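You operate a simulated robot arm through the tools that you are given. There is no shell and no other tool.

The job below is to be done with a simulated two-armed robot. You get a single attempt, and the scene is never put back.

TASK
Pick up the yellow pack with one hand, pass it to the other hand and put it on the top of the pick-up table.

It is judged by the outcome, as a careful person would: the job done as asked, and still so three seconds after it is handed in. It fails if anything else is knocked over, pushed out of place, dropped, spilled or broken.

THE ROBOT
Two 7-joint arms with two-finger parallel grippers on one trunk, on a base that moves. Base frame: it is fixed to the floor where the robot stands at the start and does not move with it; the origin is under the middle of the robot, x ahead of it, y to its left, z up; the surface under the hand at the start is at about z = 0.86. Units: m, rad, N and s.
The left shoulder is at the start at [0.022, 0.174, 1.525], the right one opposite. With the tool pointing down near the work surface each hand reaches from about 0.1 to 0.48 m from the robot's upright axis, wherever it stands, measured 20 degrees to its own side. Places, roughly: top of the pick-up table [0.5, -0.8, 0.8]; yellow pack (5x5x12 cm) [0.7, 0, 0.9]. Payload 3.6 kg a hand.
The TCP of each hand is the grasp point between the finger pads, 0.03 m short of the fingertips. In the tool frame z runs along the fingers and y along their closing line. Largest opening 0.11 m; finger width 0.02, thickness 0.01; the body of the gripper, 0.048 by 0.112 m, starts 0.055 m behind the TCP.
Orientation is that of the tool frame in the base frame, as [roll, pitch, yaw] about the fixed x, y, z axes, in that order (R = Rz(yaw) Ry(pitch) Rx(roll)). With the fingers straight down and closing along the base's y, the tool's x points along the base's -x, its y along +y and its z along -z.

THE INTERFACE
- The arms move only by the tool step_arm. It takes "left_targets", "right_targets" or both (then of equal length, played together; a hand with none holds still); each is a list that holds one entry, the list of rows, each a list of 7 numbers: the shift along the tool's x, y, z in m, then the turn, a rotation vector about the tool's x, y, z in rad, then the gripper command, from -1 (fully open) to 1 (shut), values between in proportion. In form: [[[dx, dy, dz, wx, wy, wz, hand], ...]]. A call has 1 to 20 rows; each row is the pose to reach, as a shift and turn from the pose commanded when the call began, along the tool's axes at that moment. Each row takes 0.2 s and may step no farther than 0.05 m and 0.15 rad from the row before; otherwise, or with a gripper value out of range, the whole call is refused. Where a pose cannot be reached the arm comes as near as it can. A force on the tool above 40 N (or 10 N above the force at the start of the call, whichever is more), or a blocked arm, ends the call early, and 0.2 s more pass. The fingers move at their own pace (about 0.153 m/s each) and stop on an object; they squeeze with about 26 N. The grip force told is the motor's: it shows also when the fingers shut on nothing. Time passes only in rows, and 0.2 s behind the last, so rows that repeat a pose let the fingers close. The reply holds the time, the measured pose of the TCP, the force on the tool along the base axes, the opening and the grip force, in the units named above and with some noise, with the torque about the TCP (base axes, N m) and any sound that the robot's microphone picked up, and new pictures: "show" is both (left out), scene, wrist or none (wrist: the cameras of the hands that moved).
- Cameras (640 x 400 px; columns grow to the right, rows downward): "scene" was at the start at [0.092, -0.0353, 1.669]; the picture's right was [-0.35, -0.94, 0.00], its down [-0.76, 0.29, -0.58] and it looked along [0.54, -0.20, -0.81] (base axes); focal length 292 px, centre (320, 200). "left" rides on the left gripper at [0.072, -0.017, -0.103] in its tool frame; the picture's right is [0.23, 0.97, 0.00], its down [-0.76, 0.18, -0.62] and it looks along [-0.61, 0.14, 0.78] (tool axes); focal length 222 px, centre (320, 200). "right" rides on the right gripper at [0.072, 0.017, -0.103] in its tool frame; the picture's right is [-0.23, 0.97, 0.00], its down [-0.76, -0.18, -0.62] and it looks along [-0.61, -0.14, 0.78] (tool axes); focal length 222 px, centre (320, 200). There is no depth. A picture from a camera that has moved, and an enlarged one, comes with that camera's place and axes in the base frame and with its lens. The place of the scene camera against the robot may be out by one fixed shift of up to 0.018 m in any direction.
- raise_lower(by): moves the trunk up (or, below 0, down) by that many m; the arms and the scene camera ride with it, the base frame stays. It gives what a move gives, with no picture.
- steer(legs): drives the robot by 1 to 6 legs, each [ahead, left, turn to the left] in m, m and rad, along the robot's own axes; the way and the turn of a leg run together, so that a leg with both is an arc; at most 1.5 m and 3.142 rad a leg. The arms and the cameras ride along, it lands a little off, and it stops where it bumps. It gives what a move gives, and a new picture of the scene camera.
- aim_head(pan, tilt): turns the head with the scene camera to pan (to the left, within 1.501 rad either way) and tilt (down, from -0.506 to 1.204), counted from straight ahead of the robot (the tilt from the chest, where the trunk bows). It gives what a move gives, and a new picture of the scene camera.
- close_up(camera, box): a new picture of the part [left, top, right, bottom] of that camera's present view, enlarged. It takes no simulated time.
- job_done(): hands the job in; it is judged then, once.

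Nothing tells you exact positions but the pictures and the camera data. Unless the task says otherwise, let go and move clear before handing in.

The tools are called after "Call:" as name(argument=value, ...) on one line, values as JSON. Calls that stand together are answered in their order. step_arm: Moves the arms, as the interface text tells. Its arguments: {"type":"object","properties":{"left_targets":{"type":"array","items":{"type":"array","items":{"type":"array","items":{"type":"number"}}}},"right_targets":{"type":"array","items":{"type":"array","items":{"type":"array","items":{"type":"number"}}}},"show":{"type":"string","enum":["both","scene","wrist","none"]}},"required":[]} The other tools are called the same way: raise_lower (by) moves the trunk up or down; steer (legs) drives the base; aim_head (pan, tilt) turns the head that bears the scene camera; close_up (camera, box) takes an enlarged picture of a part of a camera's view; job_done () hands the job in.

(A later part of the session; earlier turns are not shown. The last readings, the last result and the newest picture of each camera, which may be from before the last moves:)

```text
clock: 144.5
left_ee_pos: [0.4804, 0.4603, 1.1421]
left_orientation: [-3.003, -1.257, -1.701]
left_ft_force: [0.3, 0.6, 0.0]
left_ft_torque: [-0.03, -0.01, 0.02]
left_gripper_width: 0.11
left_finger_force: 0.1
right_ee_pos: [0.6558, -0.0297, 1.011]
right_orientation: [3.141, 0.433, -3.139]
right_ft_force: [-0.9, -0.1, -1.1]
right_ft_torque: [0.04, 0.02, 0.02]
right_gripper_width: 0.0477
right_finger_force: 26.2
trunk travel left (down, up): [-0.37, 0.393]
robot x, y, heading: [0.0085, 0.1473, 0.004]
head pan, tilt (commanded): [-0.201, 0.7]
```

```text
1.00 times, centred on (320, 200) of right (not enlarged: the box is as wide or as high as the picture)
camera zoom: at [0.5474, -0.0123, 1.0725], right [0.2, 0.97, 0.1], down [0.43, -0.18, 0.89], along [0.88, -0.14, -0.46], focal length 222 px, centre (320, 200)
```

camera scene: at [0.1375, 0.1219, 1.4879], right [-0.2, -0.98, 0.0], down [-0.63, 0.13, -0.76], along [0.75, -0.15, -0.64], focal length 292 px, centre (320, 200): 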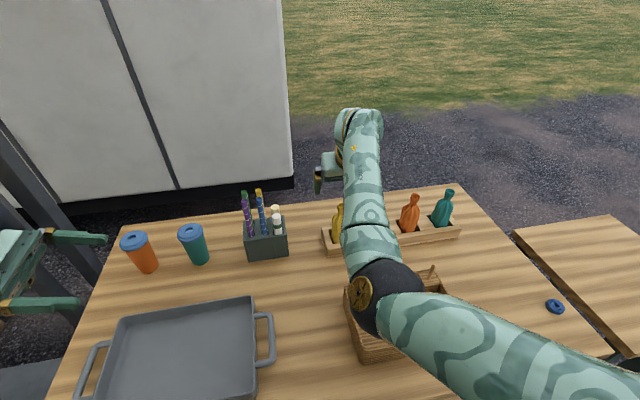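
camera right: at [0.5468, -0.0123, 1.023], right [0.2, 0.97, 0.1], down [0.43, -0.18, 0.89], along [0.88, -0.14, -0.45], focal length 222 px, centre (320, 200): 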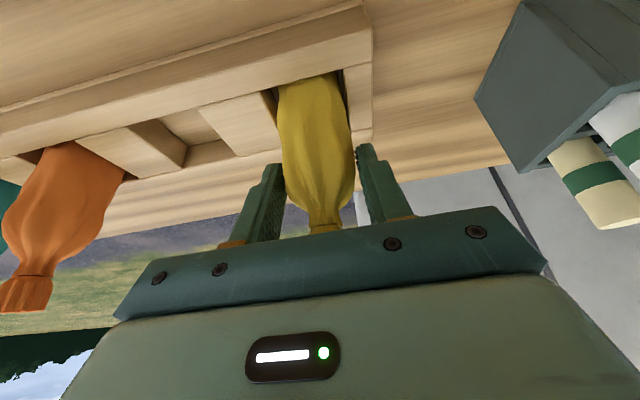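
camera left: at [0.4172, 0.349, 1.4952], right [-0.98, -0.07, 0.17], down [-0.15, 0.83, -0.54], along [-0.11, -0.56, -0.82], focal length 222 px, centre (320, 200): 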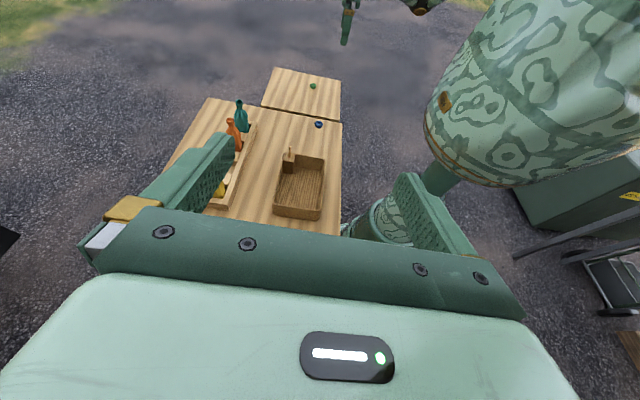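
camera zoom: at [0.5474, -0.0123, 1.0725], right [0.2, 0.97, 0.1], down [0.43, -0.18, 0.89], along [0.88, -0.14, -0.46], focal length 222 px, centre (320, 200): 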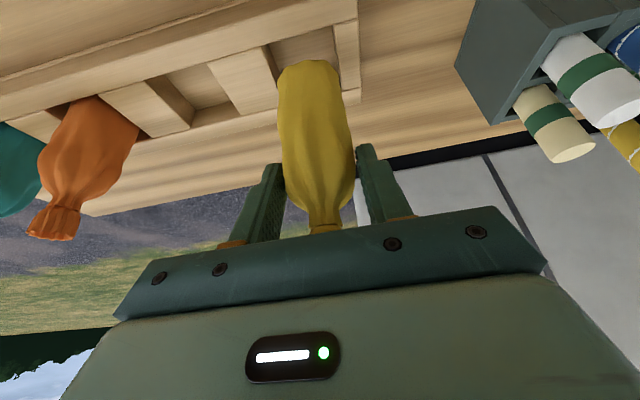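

The pack lifted cleanly out of its slot and stays still in the grip. Raising further, then backing the base away from the table.

Call:
raise_lower(by=0.15)

Call:
steer(legs=[[-0.35, 0.0, 0]])

```text
clock: 146.2
left_ee_pos: [0.4809, 0.4607, 1.2915]
left_orientation: [-3.004, -1.255, -1.702]
left_ft_force: [-0.3, 0.6, -1.0]
left_ft_torque: [-0.02, 0.02, 0.03]
left_gripper_width: 0.1099
left_finger_force: 0.0
right_ee_pos: [0.6554, -0.0293, 1.1611]
right_orientation: [3.14, 0.434, -3.139]
right_ft_force: [0.5, 0.0, -0.5]
right_ft_torque: [0.01, 0.03, 0.03]
right_gripper_width: 0.0472
right_finger_force: 25.7
trunk travel left (down, up): [-0.52, 0.243]
robot x, y, heading: [0.0085, 0.1495, 0.007]
head pan, tilt (commanded): [-0.201, 0.7]
```

```text
clock: 148.5
left_ee_pos: [0.1361, 0.4595, 1.2922]
left_orientation: [-3.0, -1.253, -1.7]
left_ft_force: [-1.4, 0.5, 0.0]
left_ft_torque: [0.0, 0.0, 0.02]
left_gripper_width: 0.1102
left_finger_force: 0.0
right_ee_pos: [0.3143, -0.0295, 1.1605]
right_orientation: [3.139, 0.432, -3.137]
right_ft_force: [-0.8, -0.1, -1.8]
right_ft_torque: [-0.01, -0.01, 0.03]
right_gripper_width: 0.0473
right_finger_force: 26.2
trunk travel left (down, up): [-0.52, 0.243]
robot x, y, heading: [-0.3357, 0.1442, 0.008]
head pan, tilt (commanded): [-0.201, 0.7]
camera scene: at [-0.2193, 0.1205, 1.5704], right [-0.19, -0.98, 0.0], down [-0.63, 0.12, -0.76], along [0.75, -0.15, -0.64], focal length 292 px, centre (320, 200)
```

scene: 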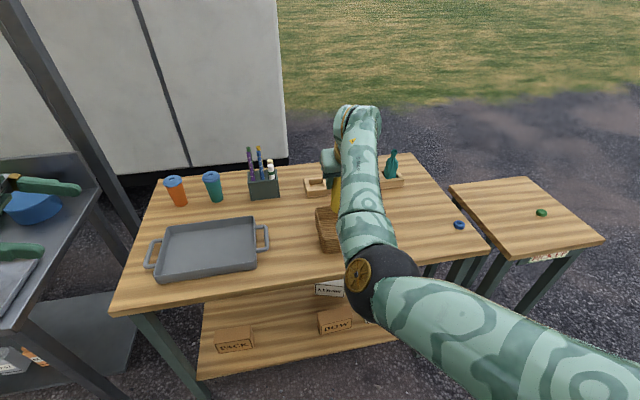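

The pack is held securely and the tables look undisturbed. I'll back off further to the right into open space, and then retract the right hand along the same line by which it extended so that its elbow unfolds the same way.

Call:
steer(legs=[[-0.25, -0.2, 0]])

Call:
step_arm(right_targets=[[[0.0181, 0, -0.0085, 0, 0, 0, 1], [0.0362, 0, -0.0169, 0, 0, 0, 1], [0.0544, 0, -0.0254, 0, 0, 0, 1], [0.0725, 0, -0.0338, 0, 0, 0, 1], [0.0725, 0, -0.0338, 0, 0, 0, 1]]], show="scene")

```text
clock: 150.6
left_ee_pos: [-0.1132, 0.2624, 1.2923]
left_orientation: [-3.0, -1.253, -1.694]
left_ft_force: [-0.9, -0.3, -0.2]
left_ft_torque: [0.04, 0.01, 0.02]
left_gripper_width: 0.1101
left_finger_force: 0.1
right_ee_pos: [0.0677, -0.225, 1.1611]
right_orientation: [3.14, 0.434, -3.129]
right_ft_force: [0.2, -0.6, -1.5]
right_ft_torque: [0.03, 0.0, 0.01]
right_gripper_width: 0.0472
right_finger_force: 26.0
trunk travel left (down, up): [-0.52, 0.243]
robot x, y, heading: [-0.5823, -0.0534, 0.013]
head pan, tilt (commanded): [-0.201, 0.7]
camera scene: at [-0.4646, -0.0796, 1.5704], right [-0.18, -0.98, 0.0], down [-0.63, 0.12, -0.76], along [0.75, -0.14, -0.64], focal length 292 px, centre (320, 200)
```

scene: 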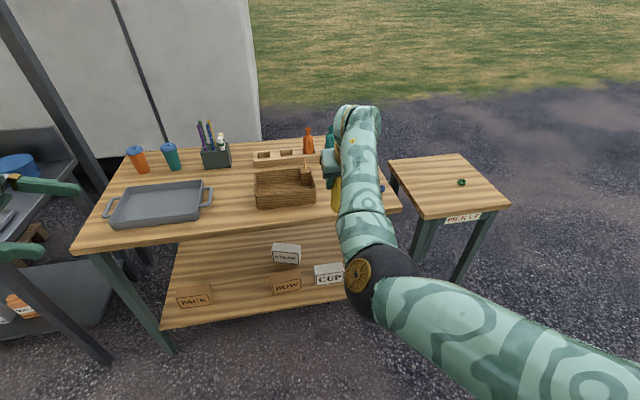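

```text
clock: 151.8
left_ee_pos: [-0.1123, 0.2639, 1.2932]
left_orientation: [-3.0, -1.256, -1.693]
left_ft_force: [-0.6, 0.0, -0.5]
left_ft_torque: [0.03, 0.01, 0.0]
left_gripper_width: 0.1098
left_finger_force: 0.0
right_ee_pos: [-0.0056, -0.2347, 1.1719]
right_orientation: [-3.131, 0.455, -3.139]
right_ft_force: [0.3, 0.7, -1.3]
right_ft_torque: [0.01, 0.04, -0.01]
right_gripper_width: 0.0472
right_finger_force: 26.0
trunk travel left (down, up): [-0.52, 0.243]
robot x, y, heading: [-0.5813, -0.0516, 0.006]
head pan, tilt (commanded): [-0.201, 0.7]
camera scene: at [-0.4641, -0.0791, 1.5703], right [-0.18, -0.98, 0.0], down [-0.63, 0.12, -0.76], along [0.75, -0.14, -0.64], focal length 292 px, centre (320, 200)
```

scene: 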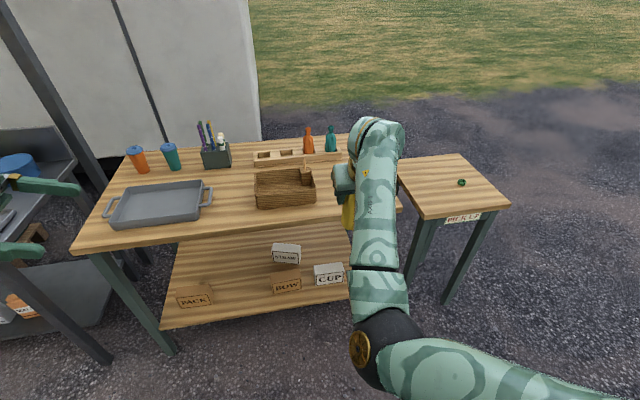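

The table is undisturbed, but retracting again pushes the right elbow toward the chest (about 1 cm of error), so I'll go back out and bring the tool upright by wrist motion only. That brings the hand closer without moving the elbow; the pack will lean about 25° in the grip for the hand-over, and I'll straighten it afterwards.

Call:
step_arm(right_targets=[[[-0.0181, 0, 0.0085, 0, 0, 0, 1], [-0.0362, 0, 0.0169, 0, 0, 0, 1], [-0.0544, 0, 0.0254, 0, 0, 0, 1], [-0.0725, 0, 0.0338, 0, 0, 0, 1], [-0.0725, 0, 0.0338, 0, 0, 0, 1]]], show="none")

Call:
step_arm(right_targets=[[[0.0218, 0, -0.0012, 0, 0.109, 0, 1], [0.0431, 0, -0.0047, 0, 0.217, 0, 1], [0.0639, 0, -0.0105, 0, 0.325, 0, 1], [0.0841, 0, -0.0184, 0, 0.434, 0, 1], [0.0841, 0, -0.0184, 0, 0.434, 0, 1]]], show="both")

```text
clock: 153.0
left_ee_pos: [-0.1119, 0.2628, 1.2934]
left_orientation: [-3.001, -1.253, -1.692]
left_ft_force: [-0.7, 0.5, -0.1]
left_ft_torque: [0.02, 0.0, -0.01]
left_gripper_width: 0.1101
left_finger_force: 0.1
right_ee_pos: [0.0683, -0.2245, 1.1607]
right_orientation: [3.14, 0.433, -3.129]
right_ft_force: [0.5, 0.6, -1.6]
right_ft_torque: [-0.04, 0.01, 0.0]
right_gripper_width: 0.0472
right_finger_force: 25.6
trunk travel left (down, up): [-0.52, 0.243]
robot x, y, heading: [-0.581, -0.0529, 0.015]
head pan, tilt (commanded): [-0.201, 0.7]
```

```text
clock: 154.2
left_ee_pos: [-0.1116, 0.2611, 1.2928]
left_orientation: [-3.0, -1.253, -1.691]
left_ft_force: [0.7, -0.4, -0.1]
left_ft_torque: [-0.01, 0.0, -0.01]
left_gripper_width: 0.11
left_finger_force: 0.1
right_ee_pos: [-0.0171, -0.226, 1.1434]
right_orientation: [3.14, -0.002, -3.127]
right_ft_force: [0.4, -0.3, -1.3]
right_ft_torque: [-0.02, -0.02, 0.0]
right_gripper_width: 0.0472
right_finger_force: 25.5
trunk travel left (down, up): [-0.52, 0.243]
robot x, y, heading: [-0.5811, -0.0537, 0.013]
head pan, tilt (commanded): [-0.201, 0.7]
camera scene: at [-0.4642, -0.0794, 1.5703], right [-0.18, -0.98, 0.0], down [-0.63, 0.12, -0.76], along [0.75, -0.14, -0.64], focal length 292 px, centre (320, 200)
camera right: at [-0.0889, -0.2085, 1.2444], right [0.21, 0.98, 0.0], down [0.77, -0.17, 0.62], along [0.61, -0.13, -0.78], focal length 222 px, centre (320, 200)
```

scene: 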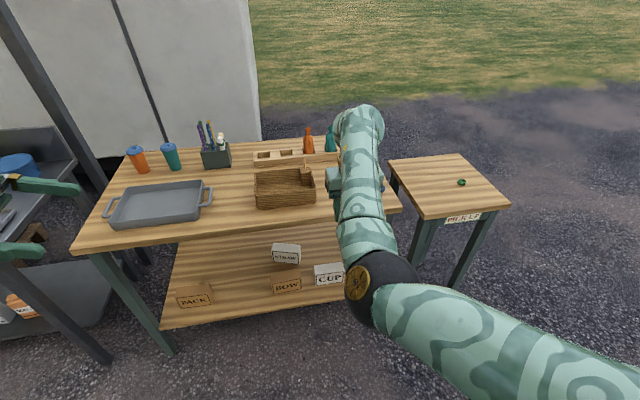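
right: 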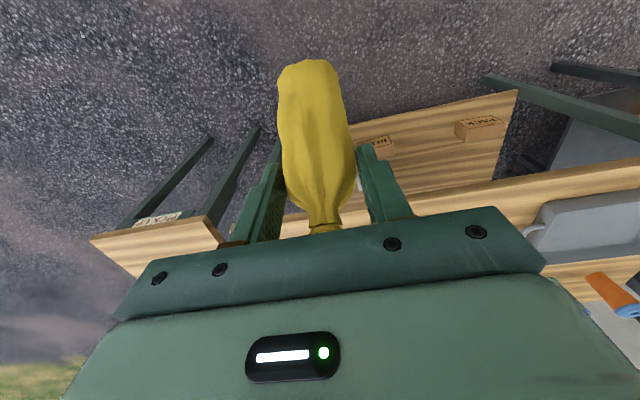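

The right tool is upright at rel (0.564, -0.172) with the pack unchanged in the grip. I'll swing it toward the centre line where the left hand can reach it.

Call:
step_arm(right_targets=[[[0.0, 0.03, 0, 0, 0, 0, 1], [0.0, 0.06, 0, 0, 0, 0, 1], [0.002, 0.09, 0, 0, 0, 0, 1], [0.005, 0.12, 0, 0, 0, 0, 1], [0.008, 0.15, 0, 0, 0, 0, 1], [0.008, 0.15, 0, 0, 0, 0, 1]]], show="scene")

```text
clock: 155.6
left_ee_pos: [-0.1123, 0.2634, 1.292]
left_orientation: [-2.999, -1.252, -1.692]
left_ft_force: [0.6, -0.2, -0.2]
left_ft_torque: [0.02, 0.04, 0.01]
left_gripper_width: 0.1101
left_finger_force: 0.0
right_ee_pos: [-0.0259, -0.0773, 1.1428]
right_orientation: [3.14, 0.0, -3.129]
right_ft_force: [-0.3, 0.6, -1.1]
right_ft_torque: [0.0, 0.0, -0.01]
right_gripper_width: 0.0473
right_finger_force: 25.6
trunk travel left (down, up): [-0.52, 0.243]
robot x, y, heading: [-0.5791, -0.0515, 0.01]
head pan, tilt (commanded): [-0.201, 0.7]
camera scene: at [-0.4643, -0.0797, 1.5703], right [-0.18, -0.98, 0.0], down [-0.63, 0.12, -0.76], along [0.75, -0.14, -0.64], focal length 292 px, centre (320, 200)
```

scene: 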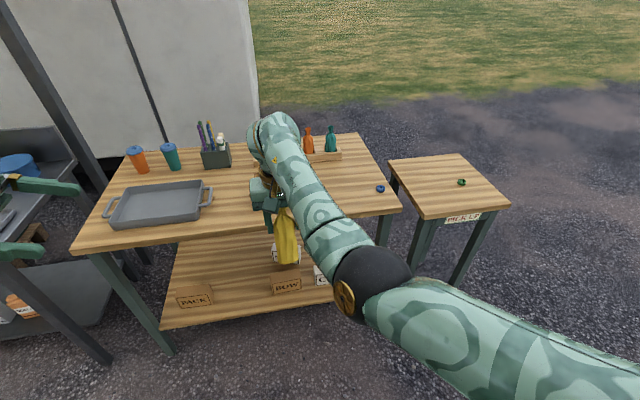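

The right hand moved exactly to rel (0.554, -0.03). For more comfort for the left arm I'll retract the right hand by 4 cm, watching for any error that would signal elbow contact.

Call:
step_arm(right_targets=[[[0.015, 0, 0, 0, 0, 0, 1], [0.03, 0, 0, 0, 0, 0, 1], [0.04, 0, 0, 0, 0, 0, 1], [0.04, 0, 0, 0, 0, 0, 1]]], show="none")

```text
clock: 156.6
left_ee_pos: [-0.1118, 0.263, 1.2931]
left_orientation: [-3.0, -1.253, -1.691]
left_ft_force: [-0.1, 0.2, -0.5]
left_ft_torque: [0.01, -0.01, -0.01]
left_gripper_width: 0.11
left_finger_force: 0.1
right_ee_pos: [-0.0656, -0.0768, 1.1422]
right_orientation: [3.141, 0.0, -3.13]
right_ft_force: [0.4, -0.2, -2.1]
right_ft_torque: [0.02, -0.03, 0.01]
right_gripper_width: 0.0473
right_finger_force: 26.4
trunk travel left (down, up): [-0.52, 0.243]
robot x, y, heading: [-0.5776, -0.0523, 0.017]
head pan, tilt (commanded): [-0.201, 0.7]
```

Call:
step_arm(right_targets=[[[0, 0.03, 0, 0, 0, 0, 1], [0, 0.06, 0, 0, 0, 0, 1], [0, 0.06, 0, 0, 0, 0, 1]]], show="scene")

```text
clock: 157.4
left_ee_pos: [-0.1128, 0.2628, 1.2922]
left_orientation: [-3.0, -1.253, -1.693]
left_ft_force: [-0.4, -0.4, 0.0]
left_ft_torque: [0.02, -0.01, 0.03]
left_gripper_width: 0.1099
left_finger_force: 0.0
right_ee_pos: [-0.0666, -0.0154, 1.1427]
right_orientation: [3.139, 0.0, -3.129]
right_ft_force: [0.4, 0.8, -1.4]
right_ft_torque: [0.0, -0.05, 0.01]
right_gripper_width: 0.0472
right_finger_force: 25.6
trunk travel left (down, up): [-0.52, 0.243]
robot x, y, heading: [-0.5822, -0.0557, 0.016]
head pan, tilt (commanded): [-0.201, 0.7]
camera scene: at [-0.4645, -0.0797, 1.5704], right [-0.18, -0.98, 0.0], down [-0.63, 0.12, -0.76], along [0.75, -0.14, -0.64], focal length 292 px, centre (320, 200)
```

scene: 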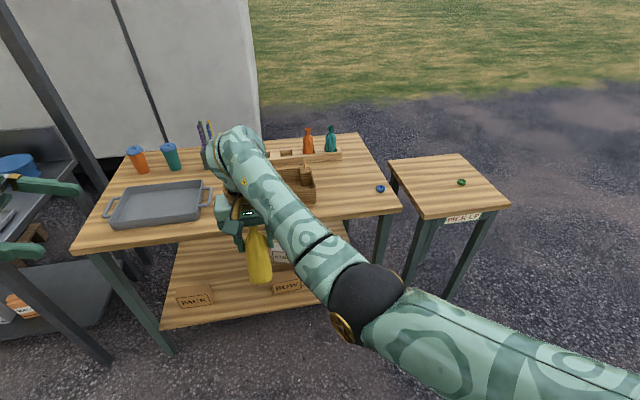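

The right hand is at (-0.067, -0.015, 1.143) holding the pack, whose top leans forward about 25°. I'll bring the left hand to a stand-off 13 cm to the left of its grip point, rolled to match the lean.

Call:
step_arm(left_targets=[[[-0.0193, -0.0092, 0.0349, -0.03, 0.0003, -0.0909, -1], [-0.0386, -0.0184, 0.0699, -0.06, 0.0005, -0.1818, -1], [-0.058, -0.0277, 0.1048, -0.09, 0.0008, -0.2727, -1], [-0.0773, -0.0369, 0.1398, -0.12, 0.001, -0.3636, -1], [-0.0966, -0.0461, 0.1747, -0.1499, 0.0013, -0.4545, -1], [-0.0966, -0.0461, 0.1747, -0.1499, 0.0013, -0.4545, -1]]], show="wrist")

Call:
aim_head(pan=0.2, tilt=0.75)

```text
clock: 158.8
left_ee_pos: [-0.06, 0.1286, 1.1485]
left_orientation: [2.153, -1.04, -0.643]
left_ft_force: [0.0, 0.8, -0.2]
left_ft_torque: [0.04, 0.01, 0.01]
left_gripper_width: 0.1099
left_finger_force: 0.1
right_ee_pos: [-0.0668, -0.016, 1.1429]
right_orientation: [3.141, 0.0, -3.131]
right_ft_force: [0.4, 0.6, -1.3]
right_ft_torque: [0.0, -0.01, 0.0]
right_gripper_width: 0.0474
right_finger_force: 26.0
trunk travel left (down, up): [-0.52, 0.243]
robot x, y, heading: [-0.5836, -0.0566, 0.013]
head pan, tilt (commanded): [-0.201, 0.7]
camera left: at [-0.0024, 0.2057, 1.233], right [-0.79, -0.08, 0.61], down [-0.39, 0.82, -0.41], along [-0.47, -0.56, -0.68], focal length 222 px, centre (320, 200)
```

left: 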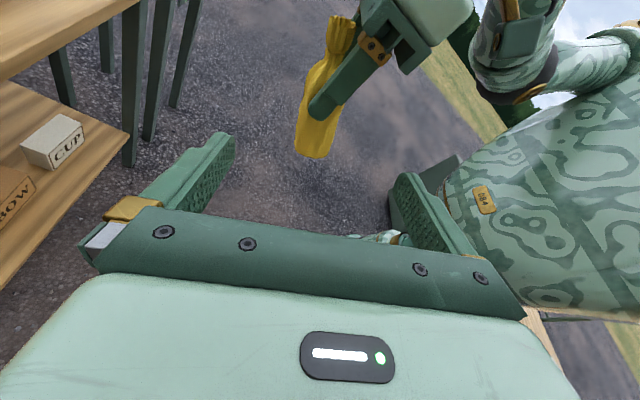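

```text
clock: 159.7
left_ee_pos: [-0.0581, 0.1288, 1.1484]
left_orientation: [2.156, -1.042, -0.645]
left_ft_force: [0.3, -0.7, 0.0]
left_ft_torque: [-0.01, 0.03, 0.01]
left_gripper_width: 0.11
left_finger_force: 0.1
right_ee_pos: [-0.0656, -0.0149, 1.1424]
right_orientation: [3.141, 0.0, -3.13]
right_ft_force: [0.1, 0.3, -1.6]
right_ft_torque: [0.01, -0.03, 0.0]
right_gripper_width: 0.0474
right_finger_force: 26.3
trunk travel left (down, up): [-0.52, 0.243]
robot x, y, heading: [-0.5796, -0.0543, 0.016]
head pan, tilt (commanded): [0.201, 0.75]
camera scene: at [-0.4668, -0.0459, 1.5661], right [0.21, -0.98, 0.0], down [-0.67, -0.15, -0.73], along [0.71, 0.16, -0.68], focal length 292 px, centre (320, 200)
```

scene: 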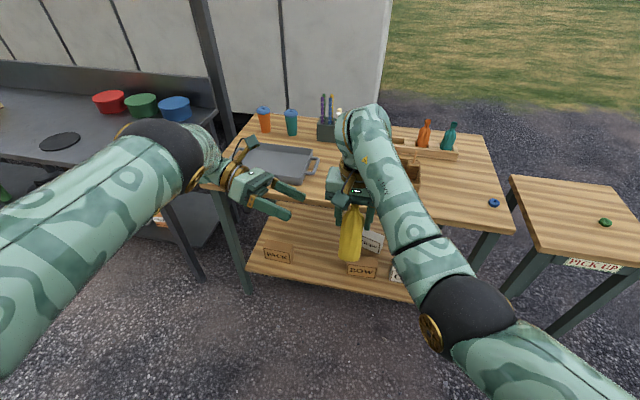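

Both hands are exactly where predicted, and the left camera sees the pack with the right fingertip on its near side. I'll advance the left hand in two stages, aiming just below the right fingertips.

Call:
step_arm(left_targets=[[[-0.0014, -0.0002, 0.03, 0, 0, 0, -1], [-0.0028, -0.0004, 0.06, 0, 0, 0, -1], [-0.004, -0.0006, 0.085, 0, 0, 0, -1], [-0.004, -0.0006, 0.085, 0, 0, 0, -1]]], show="both")

```text
clock: 160.7
left_ee_pos: [-0.0683, 0.0479, 1.1228]
left_orientation: [2.154, -1.042, -0.643]
left_ft_force: [0.6, 0.1, 1.0]
left_ft_torque: [0.0, 0.04, 0.03]
left_gripper_width: 0.1102
left_finger_force: 0.1
right_ee_pos: [-0.0665, -0.0169, 1.1431]
right_orientation: [-3.141, 0.002, -3.129]
right_ft_force: [-0.8, -0.9, -2.0]
right_ft_torque: [-0.01, 0.0, -0.03]
right_gripper_width: 0.0471
right_finger_force: 26.4
trunk travel left (down, up): [-0.52, 0.243]
robot x, y, heading: [-0.5809, -0.0544, 0.017]
head pan, tilt (commanded): [0.201, 0.75]
camera scene: at [-0.4669, -0.0455, 1.5661], right [0.21, -0.98, 0.0], down [-0.67, -0.15, -0.73], along [0.71, 0.16, -0.68], focal length 292 px, centre (320, 200)
camera left: at [-0.0111, 0.1249, 1.2068], right [-0.79, -0.08, 0.61], down [-0.39, 0.82, -0.41], along [-0.47, -0.56, -0.68], focal length 222 px, centre (320, 200)
```

scene: 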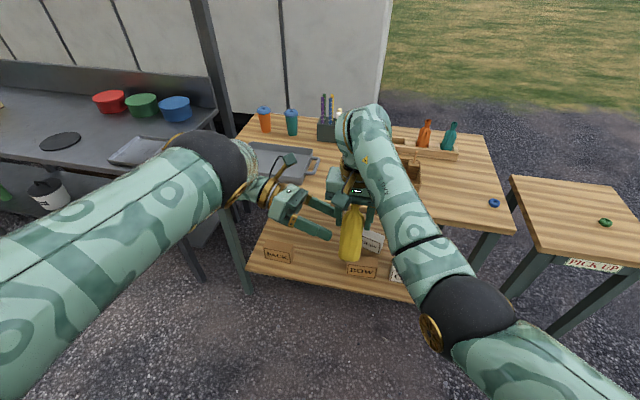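
left: 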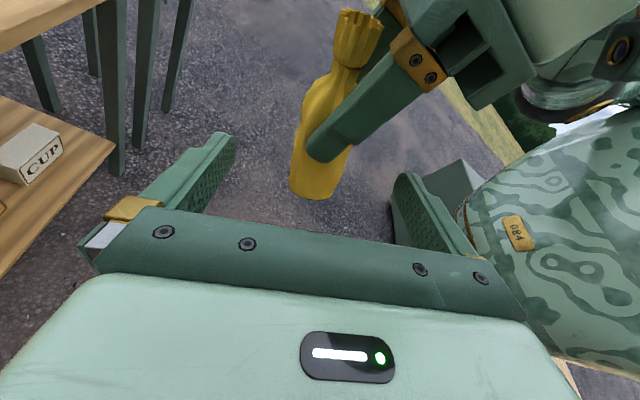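

Call:
step_arm(left_targets=[[[-0.001, 0.0002, 0.016, 0, 0, 0, -1], [-0.002, 0.0004, 0.032, 0, 0, 0, -1], [-0.0028, 0.0007, 0.0474, 0, 0, 0, -1], [-0.0028, 0.0007, 0.0474, 0, 0, 0, -1]]], show="both")

Call:
close_up(camera="scene", box=[240, 140, 440, 290])

```text
clock: 161.7
left_ee_pos: [-0.075, 0.0039, 1.1072]
left_orientation: [2.155, -1.043, -0.642]
left_ft_force: [-0.3, -0.1, 0.6]
left_ft_torque: [-0.05, 0.0, 0.01]
left_gripper_width: 0.1101
left_finger_force: 0.1
right_ee_pos: [-0.0664, -0.0152, 1.1442]
right_orientation: [-3.141, -0.002, -3.129]
right_ft_force: [0.2, 0.2, -1.5]
right_ft_torque: [0.0, -0.03, -0.01]
right_gripper_width: 0.0474
right_finger_force: 26.3
trunk travel left (down, up): [-0.52, 0.243]
robot x, y, heading: [-0.5803, -0.0544, 0.008]
head pan, tilt (commanded): [0.201, 0.75]
camera scene: at [-0.4668, -0.0456, 1.5661], right [0.21, -0.98, 0.0], down [-0.67, -0.15, -0.73], along [0.71, 0.16, -0.68], focal length 292 px, centre (320, 200)
camera left: at [-0.0184, 0.0808, 1.1911], right [-0.79, -0.08, 0.61], down [-0.39, 0.82, -0.41], along [-0.47, -0.56, -0.68], focal length 222 px, centre (320, 200)
```

scene: 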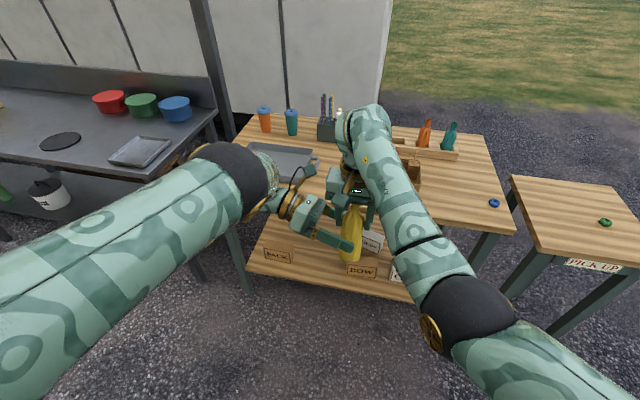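
left: 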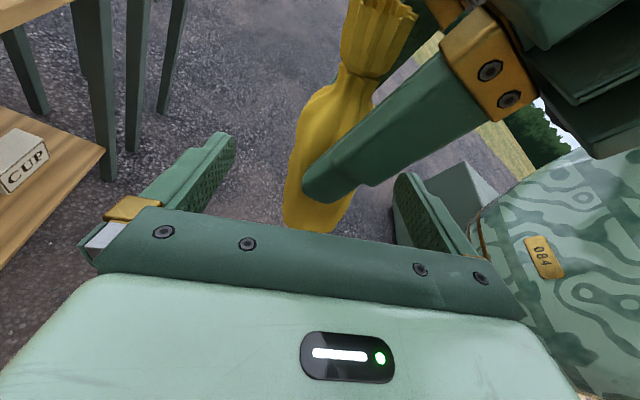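

```text
2.67 times, centred on (340, 215) of scene
camera zoom: at [-0.4668, -0.0456, 1.5661], right [0.21, -0.98, 0.0], down [-0.67, -0.15, -0.73], along [0.71, 0.16, -0.68], focal length 778 px, centre (267, 160)
```

zoom: 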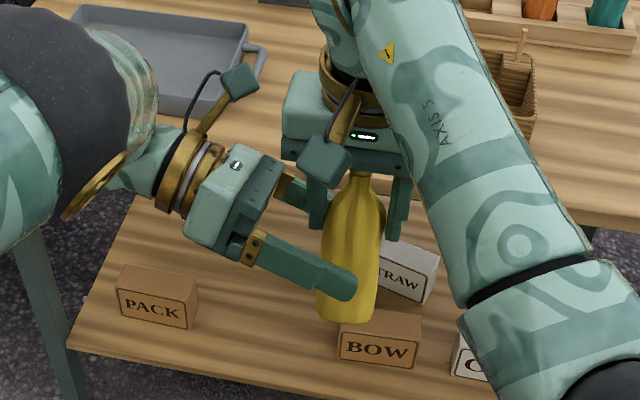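

The left fingers now straddle the lower half of the pack with the right fingertip between them and clear. Closing the left hand while the right still holds.

Call:
step_arm(left_targets=[[[0, 0, 0, 0, 0, 0, -0.2], [0, 0, 0, 0, 0, 0, 0.1], [0, 0, 0, 0, 0, 0, 1], [0, 0, 0, 0, 0, 0, 1], [0, 0, 0, 0, 0, 0, 1]]], show="both")

Call:
close_up(camera="scene", box=[240, 140, 440, 290])

```text
clock: 162.9
left_ee_pos: [-0.0752, 0.004, 1.1063]
left_orientation: [2.156, -1.042, -0.647]
left_ft_force: [-19.6, -4.1, 9.6]
left_ft_torque: [-0.01, -0.33, -0.33]
left_gripper_width: 0.0473
left_finger_force: 25.3
right_ee_pos: [-0.065, -0.0169, 1.1433]
right_orientation: [-3.14, 0.0, -3.13]
right_ft_force: [20.5, 4.4, -10.1]
right_ft_torque: [0.0, -0.47, -0.13]
right_gripper_width: 0.0476
right_finger_force: 25.9
trunk travel left (down, up): [-0.52, 0.243]
robot x, y, heading: [-0.5814, -0.0542, 0.016]
head pan, tilt (commanded): [0.201, 0.75]
camera scene: at [-0.4669, -0.046, 1.5661], right [0.21, -0.98, 0.0], down [-0.67, -0.15, -0.73], along [0.71, 0.16, -0.68], focal length 292 px, centre (320, 200)
camera left: at [-0.0187, 0.0804, 1.191], right [-0.79, -0.08, 0.61], down [-0.39, 0.82, -0.41], along [-0.47, -0.56, -0.68], focal length 222 px, centre (320, 200)
```

scene: 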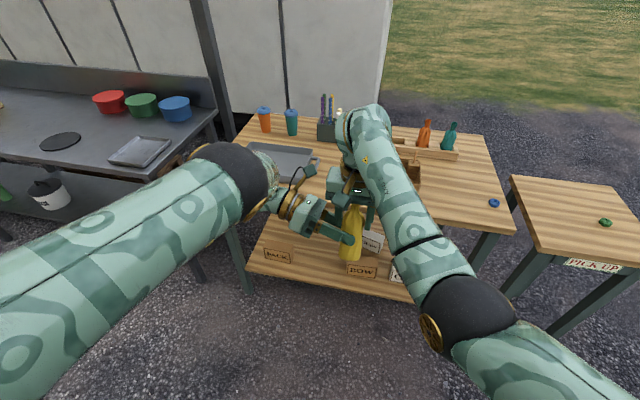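
left: 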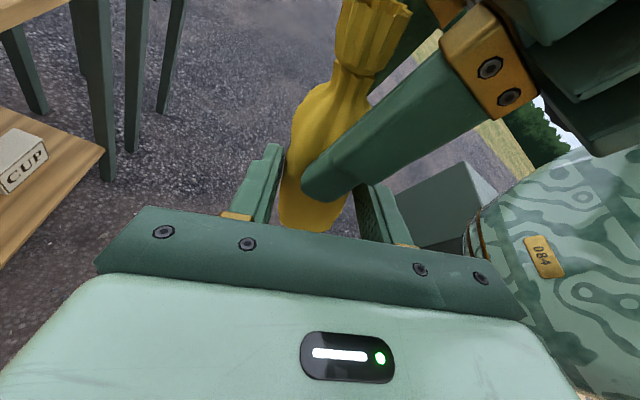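

```text
2.67 times, centred on (340, 215) of scene
camera zoom: at [-0.4669, -0.046, 1.5661], right [0.21, -0.98, 0.0], down [-0.67, -0.15, -0.73], along [0.71, 0.16, -0.68], focal length 778 px, centre (267, 160)
```

zoom: 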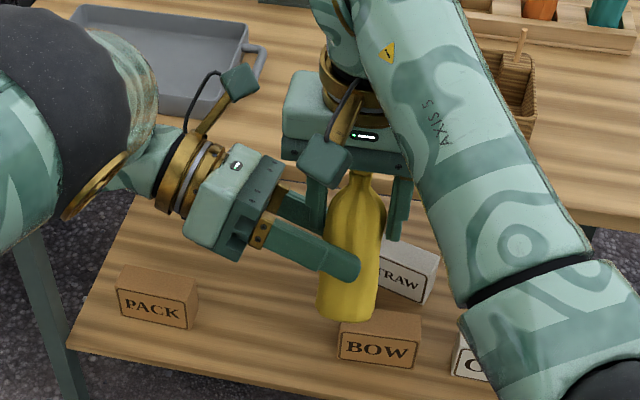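

The left hand holds the pack as well (0.047, 25 N), with about 22 N of push between the hands. I'll relieve it by letting the left hand give way a couple of millimetres in that direction.

Call:
step_arm(left_targets=[[[0, 0.001, 0, 0, 0, 0, 1], [0, 0.002, 0, 0, 0, 0, 1], [0, 0.002, 0, 0, 0, 0, 1]]], show="none")

```text
clock: 163.7
left_ee_pos: [-0.0772, 0.0045, 1.1058]
left_orientation: [2.159, -1.038, -0.639]
left_ft_force: [14.4, 5.6, -12.0]
left_ft_torque: [0.36, 0.07, 0.15]
left_gripper_width: 0.0477
left_finger_force: 25.9
right_ee_pos: [-0.0664, -0.0149, 1.1441]
right_orientation: [3.138, -0.004, -3.129]
right_ft_force: [-13.7, -5.9, 12.2]
right_ft_torque: [-0.3, 0.5, 0.21]
right_gripper_width: 0.0474
right_finger_force: 26.1
trunk travel left (down, up): [-0.52, 0.243]
robot x, y, heading: [-0.5809, -0.0546, 0.01]
head pan, tilt (commanded): [0.201, 0.75]
```

Call:
step_arm(left_targets=[[[0, -0.0008, 0, 0, 0, 0, 1], [0, -0.0008, 0, 0, 0, 0, 1]]], show="none")

```text
clock: 164.3
left_ee_pos: [-0.0782, 0.0026, 1.1071]
left_orientation: [2.154, -1.04, -0.642]
left_ft_force: [18.0, 10.7, -12.3]
left_ft_torque: [0.19, 0.21, 0.56]
left_gripper_width: 0.0477
left_finger_force: 26.0
right_ee_pos: [-0.067, -0.0165, 1.1433]
right_orientation: [3.14, -0.003, -3.131]
right_ft_force: [-18.4, -10.2, 13.0]
right_ft_torque: [-0.31, 0.54, -0.1]
right_gripper_width: 0.0477
right_finger_force: 25.7
trunk travel left (down, up): [-0.52, 0.243]
robot x, y, heading: [-0.5746, -0.0546, 0.01]
head pan, tilt (commanded): [0.201, 0.75]
```

The forces are just internal friction between the two grips; I'll now release the right hand by opening it partway while the left holds.

Call:
step_arm(right_targets=[[[0, 0, 0, 0, 0, 0, 0.0], [0, 0, 0, 0, 0, 0, -0.4], [0, 0, 0, 0, 0, 0, -0.4], [0, 0, 0, 0, 0, 0, -0.4]]], left_targets=[[[0, 0, 0, 0, 0, 0, 1], [0, 0, 0, 0, 0, 0, 1], [0, 0, 0, 0, 0, 0, 1], [0, 0, 0, 0, 0, 0, 1]]], show="both")

Call:
close_up(camera="scene", box=[240, 140, 440, 290])

```text
clock: 165.3
left_ee_pos: [-0.0778, 0.0028, 1.1076]
left_orientation: [2.157, -1.043, -0.644]
left_ft_force: [0.2, 0.3, -0.2]
left_ft_torque: [0.07, -0.06, 0.01]
left_gripper_width: 0.0477
left_finger_force: 26.0
right_ee_pos: [-0.0656, -0.0163, 1.1426]
right_orientation: [3.14, -0.001, -3.13]
right_ft_force: [-0.3, 0.2, 0.0]
right_ft_torque: [0.01, -0.02, 0.01]
right_gripper_width: 0.0767
right_finger_force: 0.1
trunk travel left (down, up): [-0.52, 0.243]
robot x, y, heading: [-0.584, -0.0554, 0.019]
head pan, tilt (commanded): [0.201, 0.75]
camera scene: at [-0.4669, -0.0458, 1.5661], right [0.21, -0.98, 0.0], down [-0.67, -0.15, -0.73], along [0.71, 0.16, -0.68], focal length 292 px, centre (320, 200)
camera right: at [-0.1377, 0.001, 1.2447], right [0.21, 0.98, 0.0], down [0.76, -0.17, 0.62], along [0.61, -0.13, -0.78], focal length 222 px, centre (320, 200)
camera left: at [-0.0206, 0.0799, 1.1911], right [-0.79, -0.08, 0.61], down [-0.39, 0.82, -0.41], along [-0.47, -0.56, -0.68], focal length 222 px, centre (320, 200)
```

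scene: 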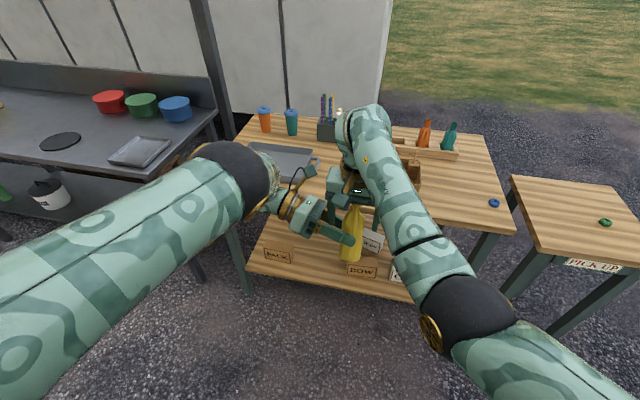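
right: 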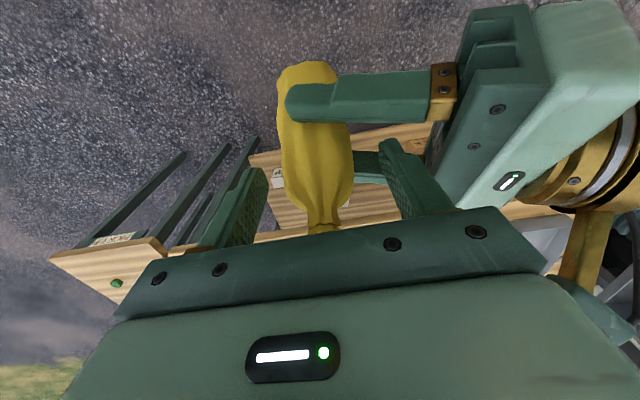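
left: 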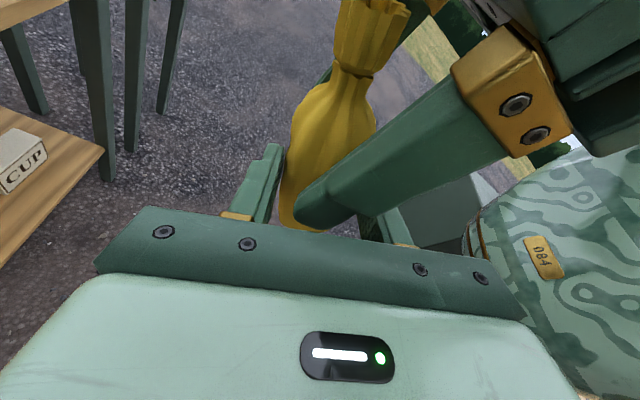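

```text
2.67 times, centred on (340, 215) of scene
camera zoom: at [-0.4669, -0.0458, 1.5661], right [0.21, -0.98, 0.0], down [-0.67, -0.15, -0.73], along [0.71, 0.16, -0.68], focal length 778 px, centre (267, 160)
```

zoom: 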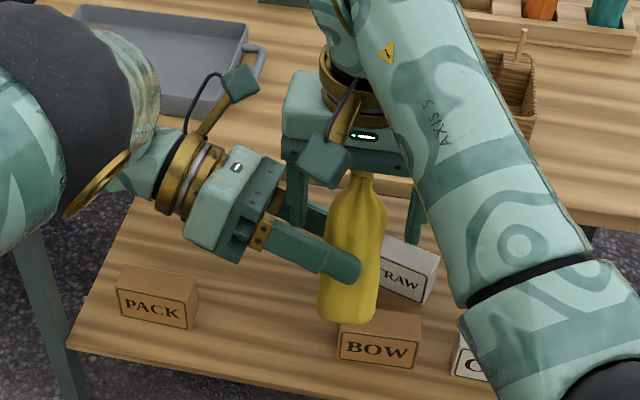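

The right hand has let go and the left alone holds the pack steadily. I'll lower the left hand straight down so that the pack slides out from between the open right fingers.

Call:
step_arm(left_targets=[[[-0.0216, -0.0105, 0.007, 0, 0, 0, 1], [-0.0432, -0.021, 0.014, 0, 0, 0, 1], [-0.0647, -0.0315, 0.021, 0, 0, 0, 1], [-0.0863, -0.042, 0.028, 0, 0, 0, 1], [-0.0863, -0.042, 0.028, 0, 0, 0, 1]]], show="both")

```text
clock: 166.5
left_ee_pos: [-0.0806, 0.0018, 1.015]
left_orientation: [2.156, -1.04, -0.644]
left_ft_force: [-0.2, -0.6, 0.0]
left_ft_torque: [-0.01, -0.01, -0.01]
left_gripper_width: 0.0477
left_finger_force: 26.3
left hand out of reach, approached as far as the arm can: row 4, 5
right_ee_pos: [-0.067, -0.0165, 1.1428]
right_orientation: [3.14, 0.001, -3.129]
right_ft_force: [0.1, 0.5, 0.2]
right_ft_torque: [0.01, 0.0, 0.03]
right_gripper_width: 0.0768
right_finger_force: 0.1
trunk travel left (down, up): [-0.52, 0.243]
robot x, y, heading: [-0.5824, -0.0547, 0.016]
head pan, tilt (commanded): [0.201, 0.75]
camera scene: at [-0.4668, -0.0463, 1.5661], right [0.21, -0.98, 0.0], down [-0.67, -0.15, -0.73], along [0.71, 0.16, -0.68], focal length 292 px, centre (320, 200)
camera left: at [-0.0242, 0.0787, 1.1009], right [-0.79, -0.08, 0.61], down [-0.39, 0.82, -0.41], along [-0.47, -0.56, -0.68], focal length 222 px, centre (320, 200)
```

scene: 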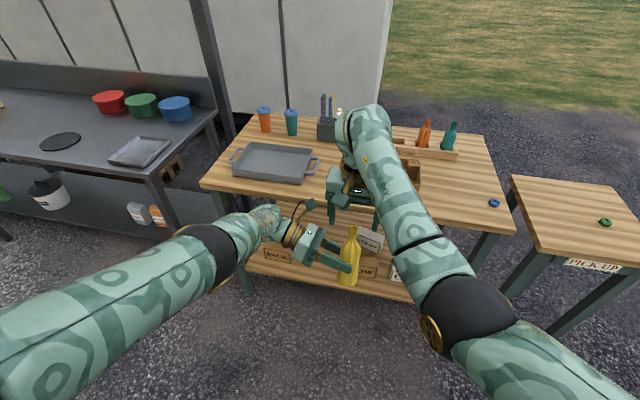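
left: 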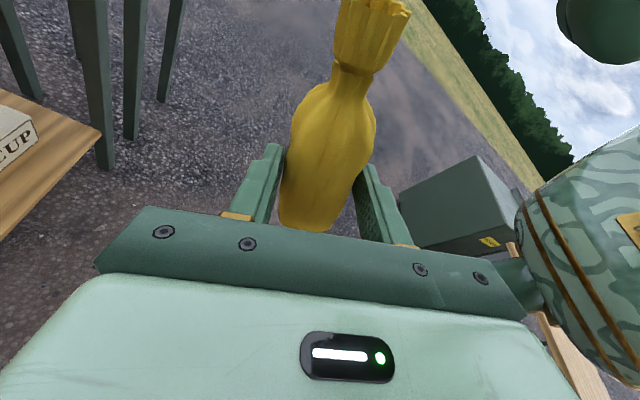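

The pack is free of the right hand and upright enough in the left grip. I'll move the right hand well away to the right.

Call:
step_arm(right_targets=[[[0, -0.04, -0.005, 0, 0, 0, -0.4], [0, -0.08, -0.01, 0, 0, 0, -0.4], [0, -0.12, -0.01, 0, 0, 0, -0.4], [-0.01, -0.16, -0.01, 0, 0, 0, -0.4], [-0.02, -0.2, -0.01, 0, 0, 0, -0.4], [-0.03, -0.24, -0.01, 0, 0, 0, -0.4], [-0.03, -0.24, -0.01, 0, 0, 0, -0.4]]], show="scene")

```text
clock: 168.1
left_ee_pos: [-0.0813, 0.0027, 1.0168]
left_orientation: [2.154, -1.043, -0.645]
left_ft_force: [-0.1, 0.0, -0.4]
left_ft_torque: [0.02, -0.01, -0.01]
left_gripper_width: 0.0481
left_finger_force: 26.1
right_ee_pos: [-0.0357, -0.2572, 1.1516]
right_orientation: [-3.141, -0.001, -3.127]
right_ft_force: [-0.4, -0.1, 0.3]
right_ft_torque: [-0.04, 0.0, 0.0]
right_gripper_width: 0.077
right_finger_force: 0.1
right hand out of reach, approached as far as the arm can: row 3
trunk travel left (down, up): [-0.52, 0.243]
robot x, y, heading: [-0.5812, -0.0587, 0.017]
head pan, tilt (commanded): [0.201, 0.75]
camera scene: at [-0.4673, -0.0449, 1.5661], right [0.21, -0.98, 0.0], down [-0.67, -0.15, -0.73], along [0.71, 0.16, -0.68], focal length 292 px, centre (320, 200)
```

scene: 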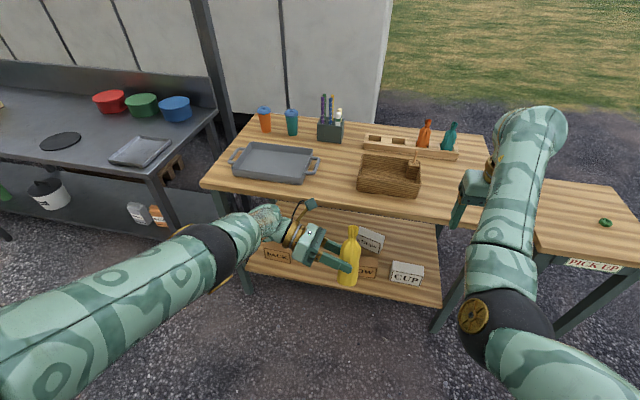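

The left hand now holds the pack alone with clear space around it. I'll raise it again to a comfortable height and then roll it back by 25° so that the pack stands upright.

Call:
step_arm(left_targets=[[[0.0259, 0.0126, -0.0084, 0, 0, 0, 1], [0.0518, 0.0252, -0.0168, 0, 0, 0, 1], [0.0777, 0.0378, -0.0252, 0, 0, 0, 1], [0.0777, 0.0378, -0.0252, 0.033, 0.001, 0.103, 1], [0.0777, 0.0378, -0.0252, 0.066, 0.0025, 0.207, 1], [0.0777, 0.0378, -0.0252, 0.099, 0.004, 0.31, 1], [0.0777, 0.0378, -0.0252, 0.132, 0.005, 0.4135, 1], [0.0777, 0.0378, -0.0252, 0.132, 0.005, 0.4135, 1]]], show="both")

Call:
close_up(camera="scene", box=[240, 140, 440, 290])

```text
clock: 169.9
left_ee_pos: [-0.0811, 0.0028, 1.1067]
left_orientation: [-3.14, -1.264, -1.563]
left_ft_force: [0.3, 0.3, 0.1]
left_ft_torque: [0.02, -0.02, 0.03]
left_gripper_width: 0.0476
left_finger_force: 26.1
right_ee_pos: [-0.034, -0.2565, 1.1516]
right_orientation: [3.138, -0.001, -3.13]
right_ft_force: [1.1, 0.3, 0.3]
right_ft_torque: [0.01, -0.01, 0.01]
right_gripper_width: 0.077
right_finger_force: 0.0
trunk travel left (down, up): [-0.52, 0.243]
robot x, y, heading: [-0.579, -0.057, 0.016]
head pan, tilt (commanded): [0.201, 0.75]
camera scene: at [-0.4668, -0.0462, 1.5661], right [0.21, -0.98, 0.0], down [-0.67, -0.15, -0.73], along [0.71, 0.16, -0.68], focal length 292 px, centre (320, 200)
camera left: at [-0.0653, 0.0796, 1.2079], right [-0.97, -0.08, 0.22], down [-0.18, 0.82, -0.54], along [-0.14, -0.56, -0.81], focal length 222 px, centre (320, 200)
```

scene: 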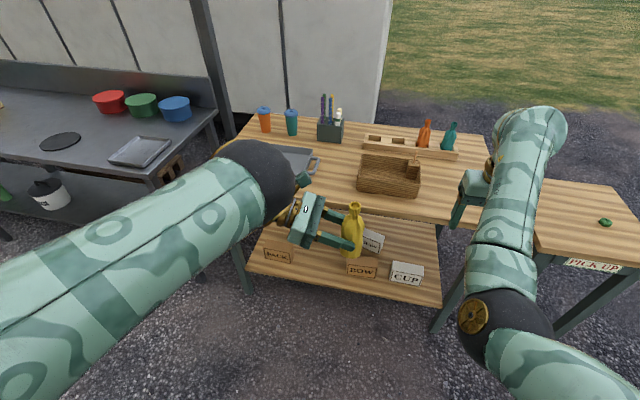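
left: 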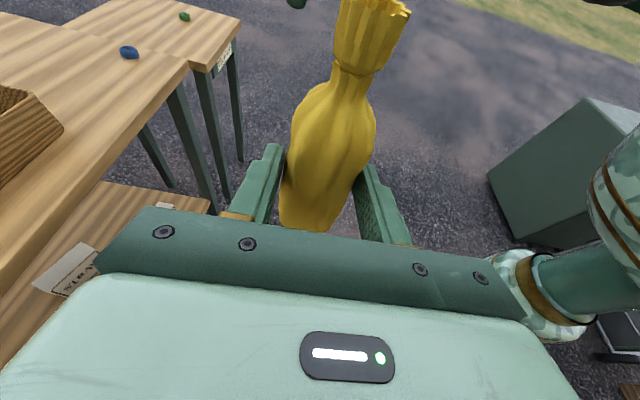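

```text
2.67 times, centred on (340, 215) of scene
camera zoom: at [-0.4668, -0.0462, 1.5661], right [0.21, -0.98, 0.0], down [-0.67, -0.15, -0.73], along [0.71, 0.16, -0.68], focal length 778 px, centre (267, 160)
```

zoom: 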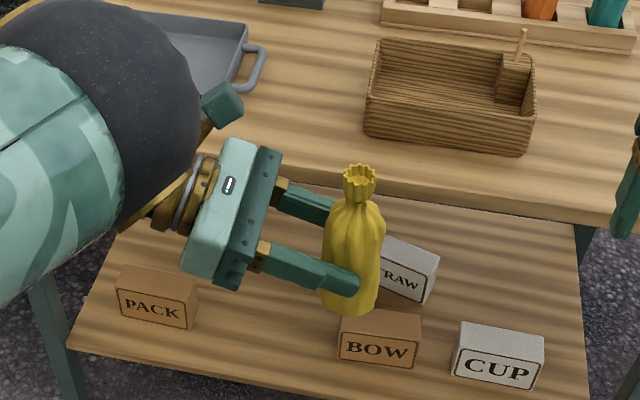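

The pack stands upright in the left grip, and the two views agree with that. Now I'll drive to the pick-up table: first sideways to the right in open space, then forward, keeping the pack well above the table.

Call:
steer(legs=[[0.0, -0.8, -0.016]])

Call:
aim_head(pan=0.1, tilt=0.6)

```text
clock: 174.2
left_ee_pos: [-0.077, -0.821, 1.1071]
left_orientation: [3.14, -1.264, -1.58]
left_ft_force: [0.3, 0.3, -0.2]
left_ft_torque: [0.05, 0.0, -0.03]
left_gripper_width: 0.0477
left_finger_force: 26.1
right_ee_pos: [-0.0349, -1.0806, 1.1516]
right_orientation: [3.138, 0.0, 3.134]
right_ft_force: [1.4, -0.3, -1.0]
right_ft_torque: [0.03, 0.02, 0.0]
right_gripper_width: 0.0769
right_finger_force: 0.0
trunk travel left (down, up): [-0.52, 0.243]
robot x, y, heading: [-0.5789, -0.8682, -0.006]
head pan, tilt (commanded): [0.201, 0.75]
camera scene: at [-0.4629, -0.8612, 1.5661], right [0.19, -0.98, 0.0], down [-0.67, -0.13, -0.73], along [0.72, 0.14, -0.68], focal length 292 px, centre (320, 200)
```

scene: 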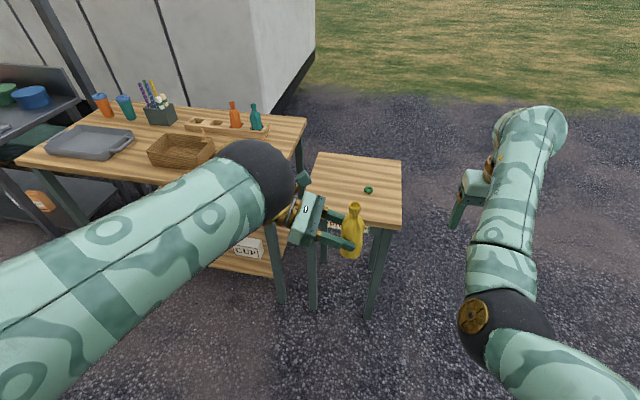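

```text
clock: 174.9
left_ee_pos: [-0.0759, -0.8201, 1.1062]
left_orientation: [3.139, -1.264, -1.581]
left_ft_force: [-0.2, 0.3, -0.1]
left_ft_torque: [0.05, 0.0, 0.02]
left_gripper_width: 0.0473
left_finger_force: 26.0
right_ee_pos: [-0.0346, -1.0808, 1.151]
right_orientation: [3.14, 0.0, 3.135]
right_ft_force: [0.0, 0.0, -0.3]
right_ft_torque: [-0.01, -0.01, 0.03]
right_gripper_width: 0.0771
right_finger_force: 0.1
trunk travel left (down, up): [-0.52, 0.243]
robot x, y, heading: [-0.5783, -0.868, -0.005]
head pan, tilt (commanded): [0.099, 0.6]
camera scene: at [-0.4562, -0.8687, 1.5789], right [0.09, -1.0, 0.0], down [-0.56, -0.05, -0.82], along [0.82, 0.08, -0.57], focal length 292 px, centre (320, 200)
```

scene: 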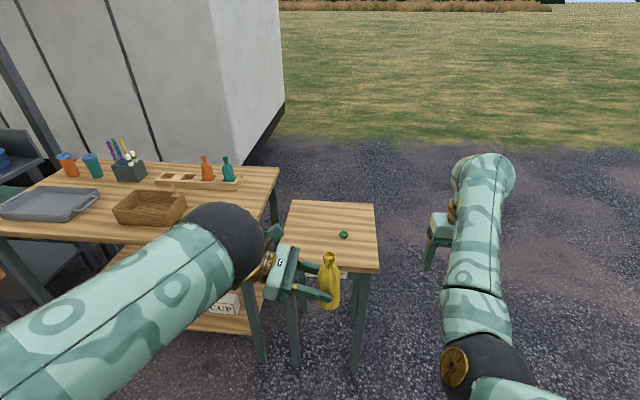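

Call:
close_up(camera="scene", box=[260, 180, 420, 290])

```text
3.64 times, centred on (340, 235) of scene
camera zoom: at [-0.4562, -0.8687, 1.5789], right [0.09, -1.0, 0.0], down [-0.56, -0.05, -0.82], along [0.82, 0.08, -0.57], focal length 1062 px, centre (247, 73)
```

zoom: 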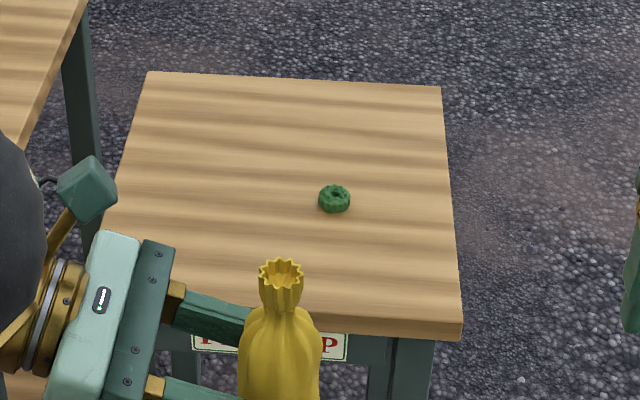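

The table spans about x 0.25–0.65 and y -1.00 to -0.63, with the green ring at about (0.415, -0.877). I'll aim to set the pack at about (0.325, -0.83), clear of the ring and a few centimetres inside the front edge, and drive forward with the pack still high.

Call:
steer(legs=[[0.4, 0.01, 0.005]])

Call:
close_up(camera="left", box=[0, 0, 640, 400])

```text
clock: 177.4
left_ee_pos: [0.3172, -0.8057, 1.1063]
left_orientation: [3.138, -1.261, -1.57]
left_ft_force: [0.8, -0.3, -0.6]
left_ft_torque: [0.04, -0.01, -0.03]
left_gripper_width: 0.0477
left_finger_force: 26.1
right_ee_pos: [0.3616, -1.0646, 1.151]
right_orientation: [3.14, -0.001, -3.139]
right_ft_force: [0.0, 0.2, 0.2]
right_ft_torque: [0.02, 0.0, 0.02]
right_gripper_width: 0.0769
right_finger_force: 0.1
trunk travel left (down, up): [-0.52, 0.243]
robot x, y, heading: [-0.1858, -0.857, -0.001]
head pan, tilt (commanded): [0.099, 0.6]
camera scene: at [-0.0628, -0.8579, 1.579], right [0.1, -0.99, 0.0], down [-0.56, -0.06, -0.82], along [0.82, 0.09, -0.57], focal length 292 px, centre (320, 200)
```

scene: 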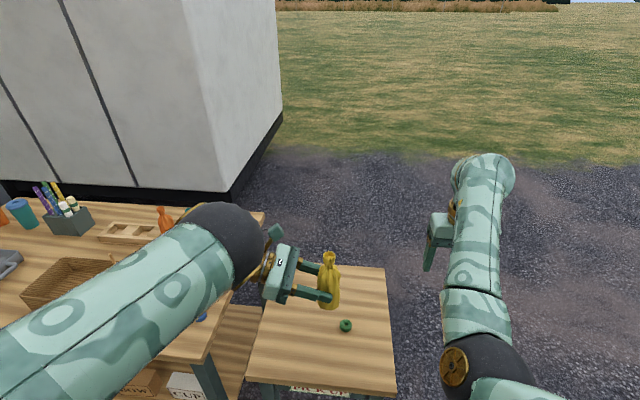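

```text
1.00 times, centred on (320, 200) of left (not enlarged: the box is as wide or as high as the picture)
camera zoom: at [0.3332, -0.7288, 1.2076], right [-0.97, -0.07, 0.22], down [-0.18, 0.82, -0.54], along [-0.14, -0.56, -0.81], focal length 222 px, centre (320, 200)
```

zoom: 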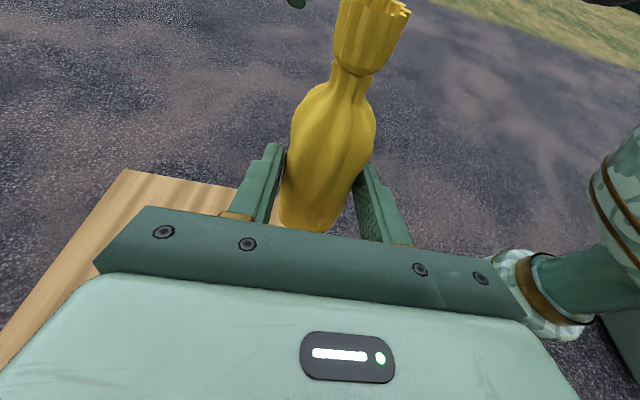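

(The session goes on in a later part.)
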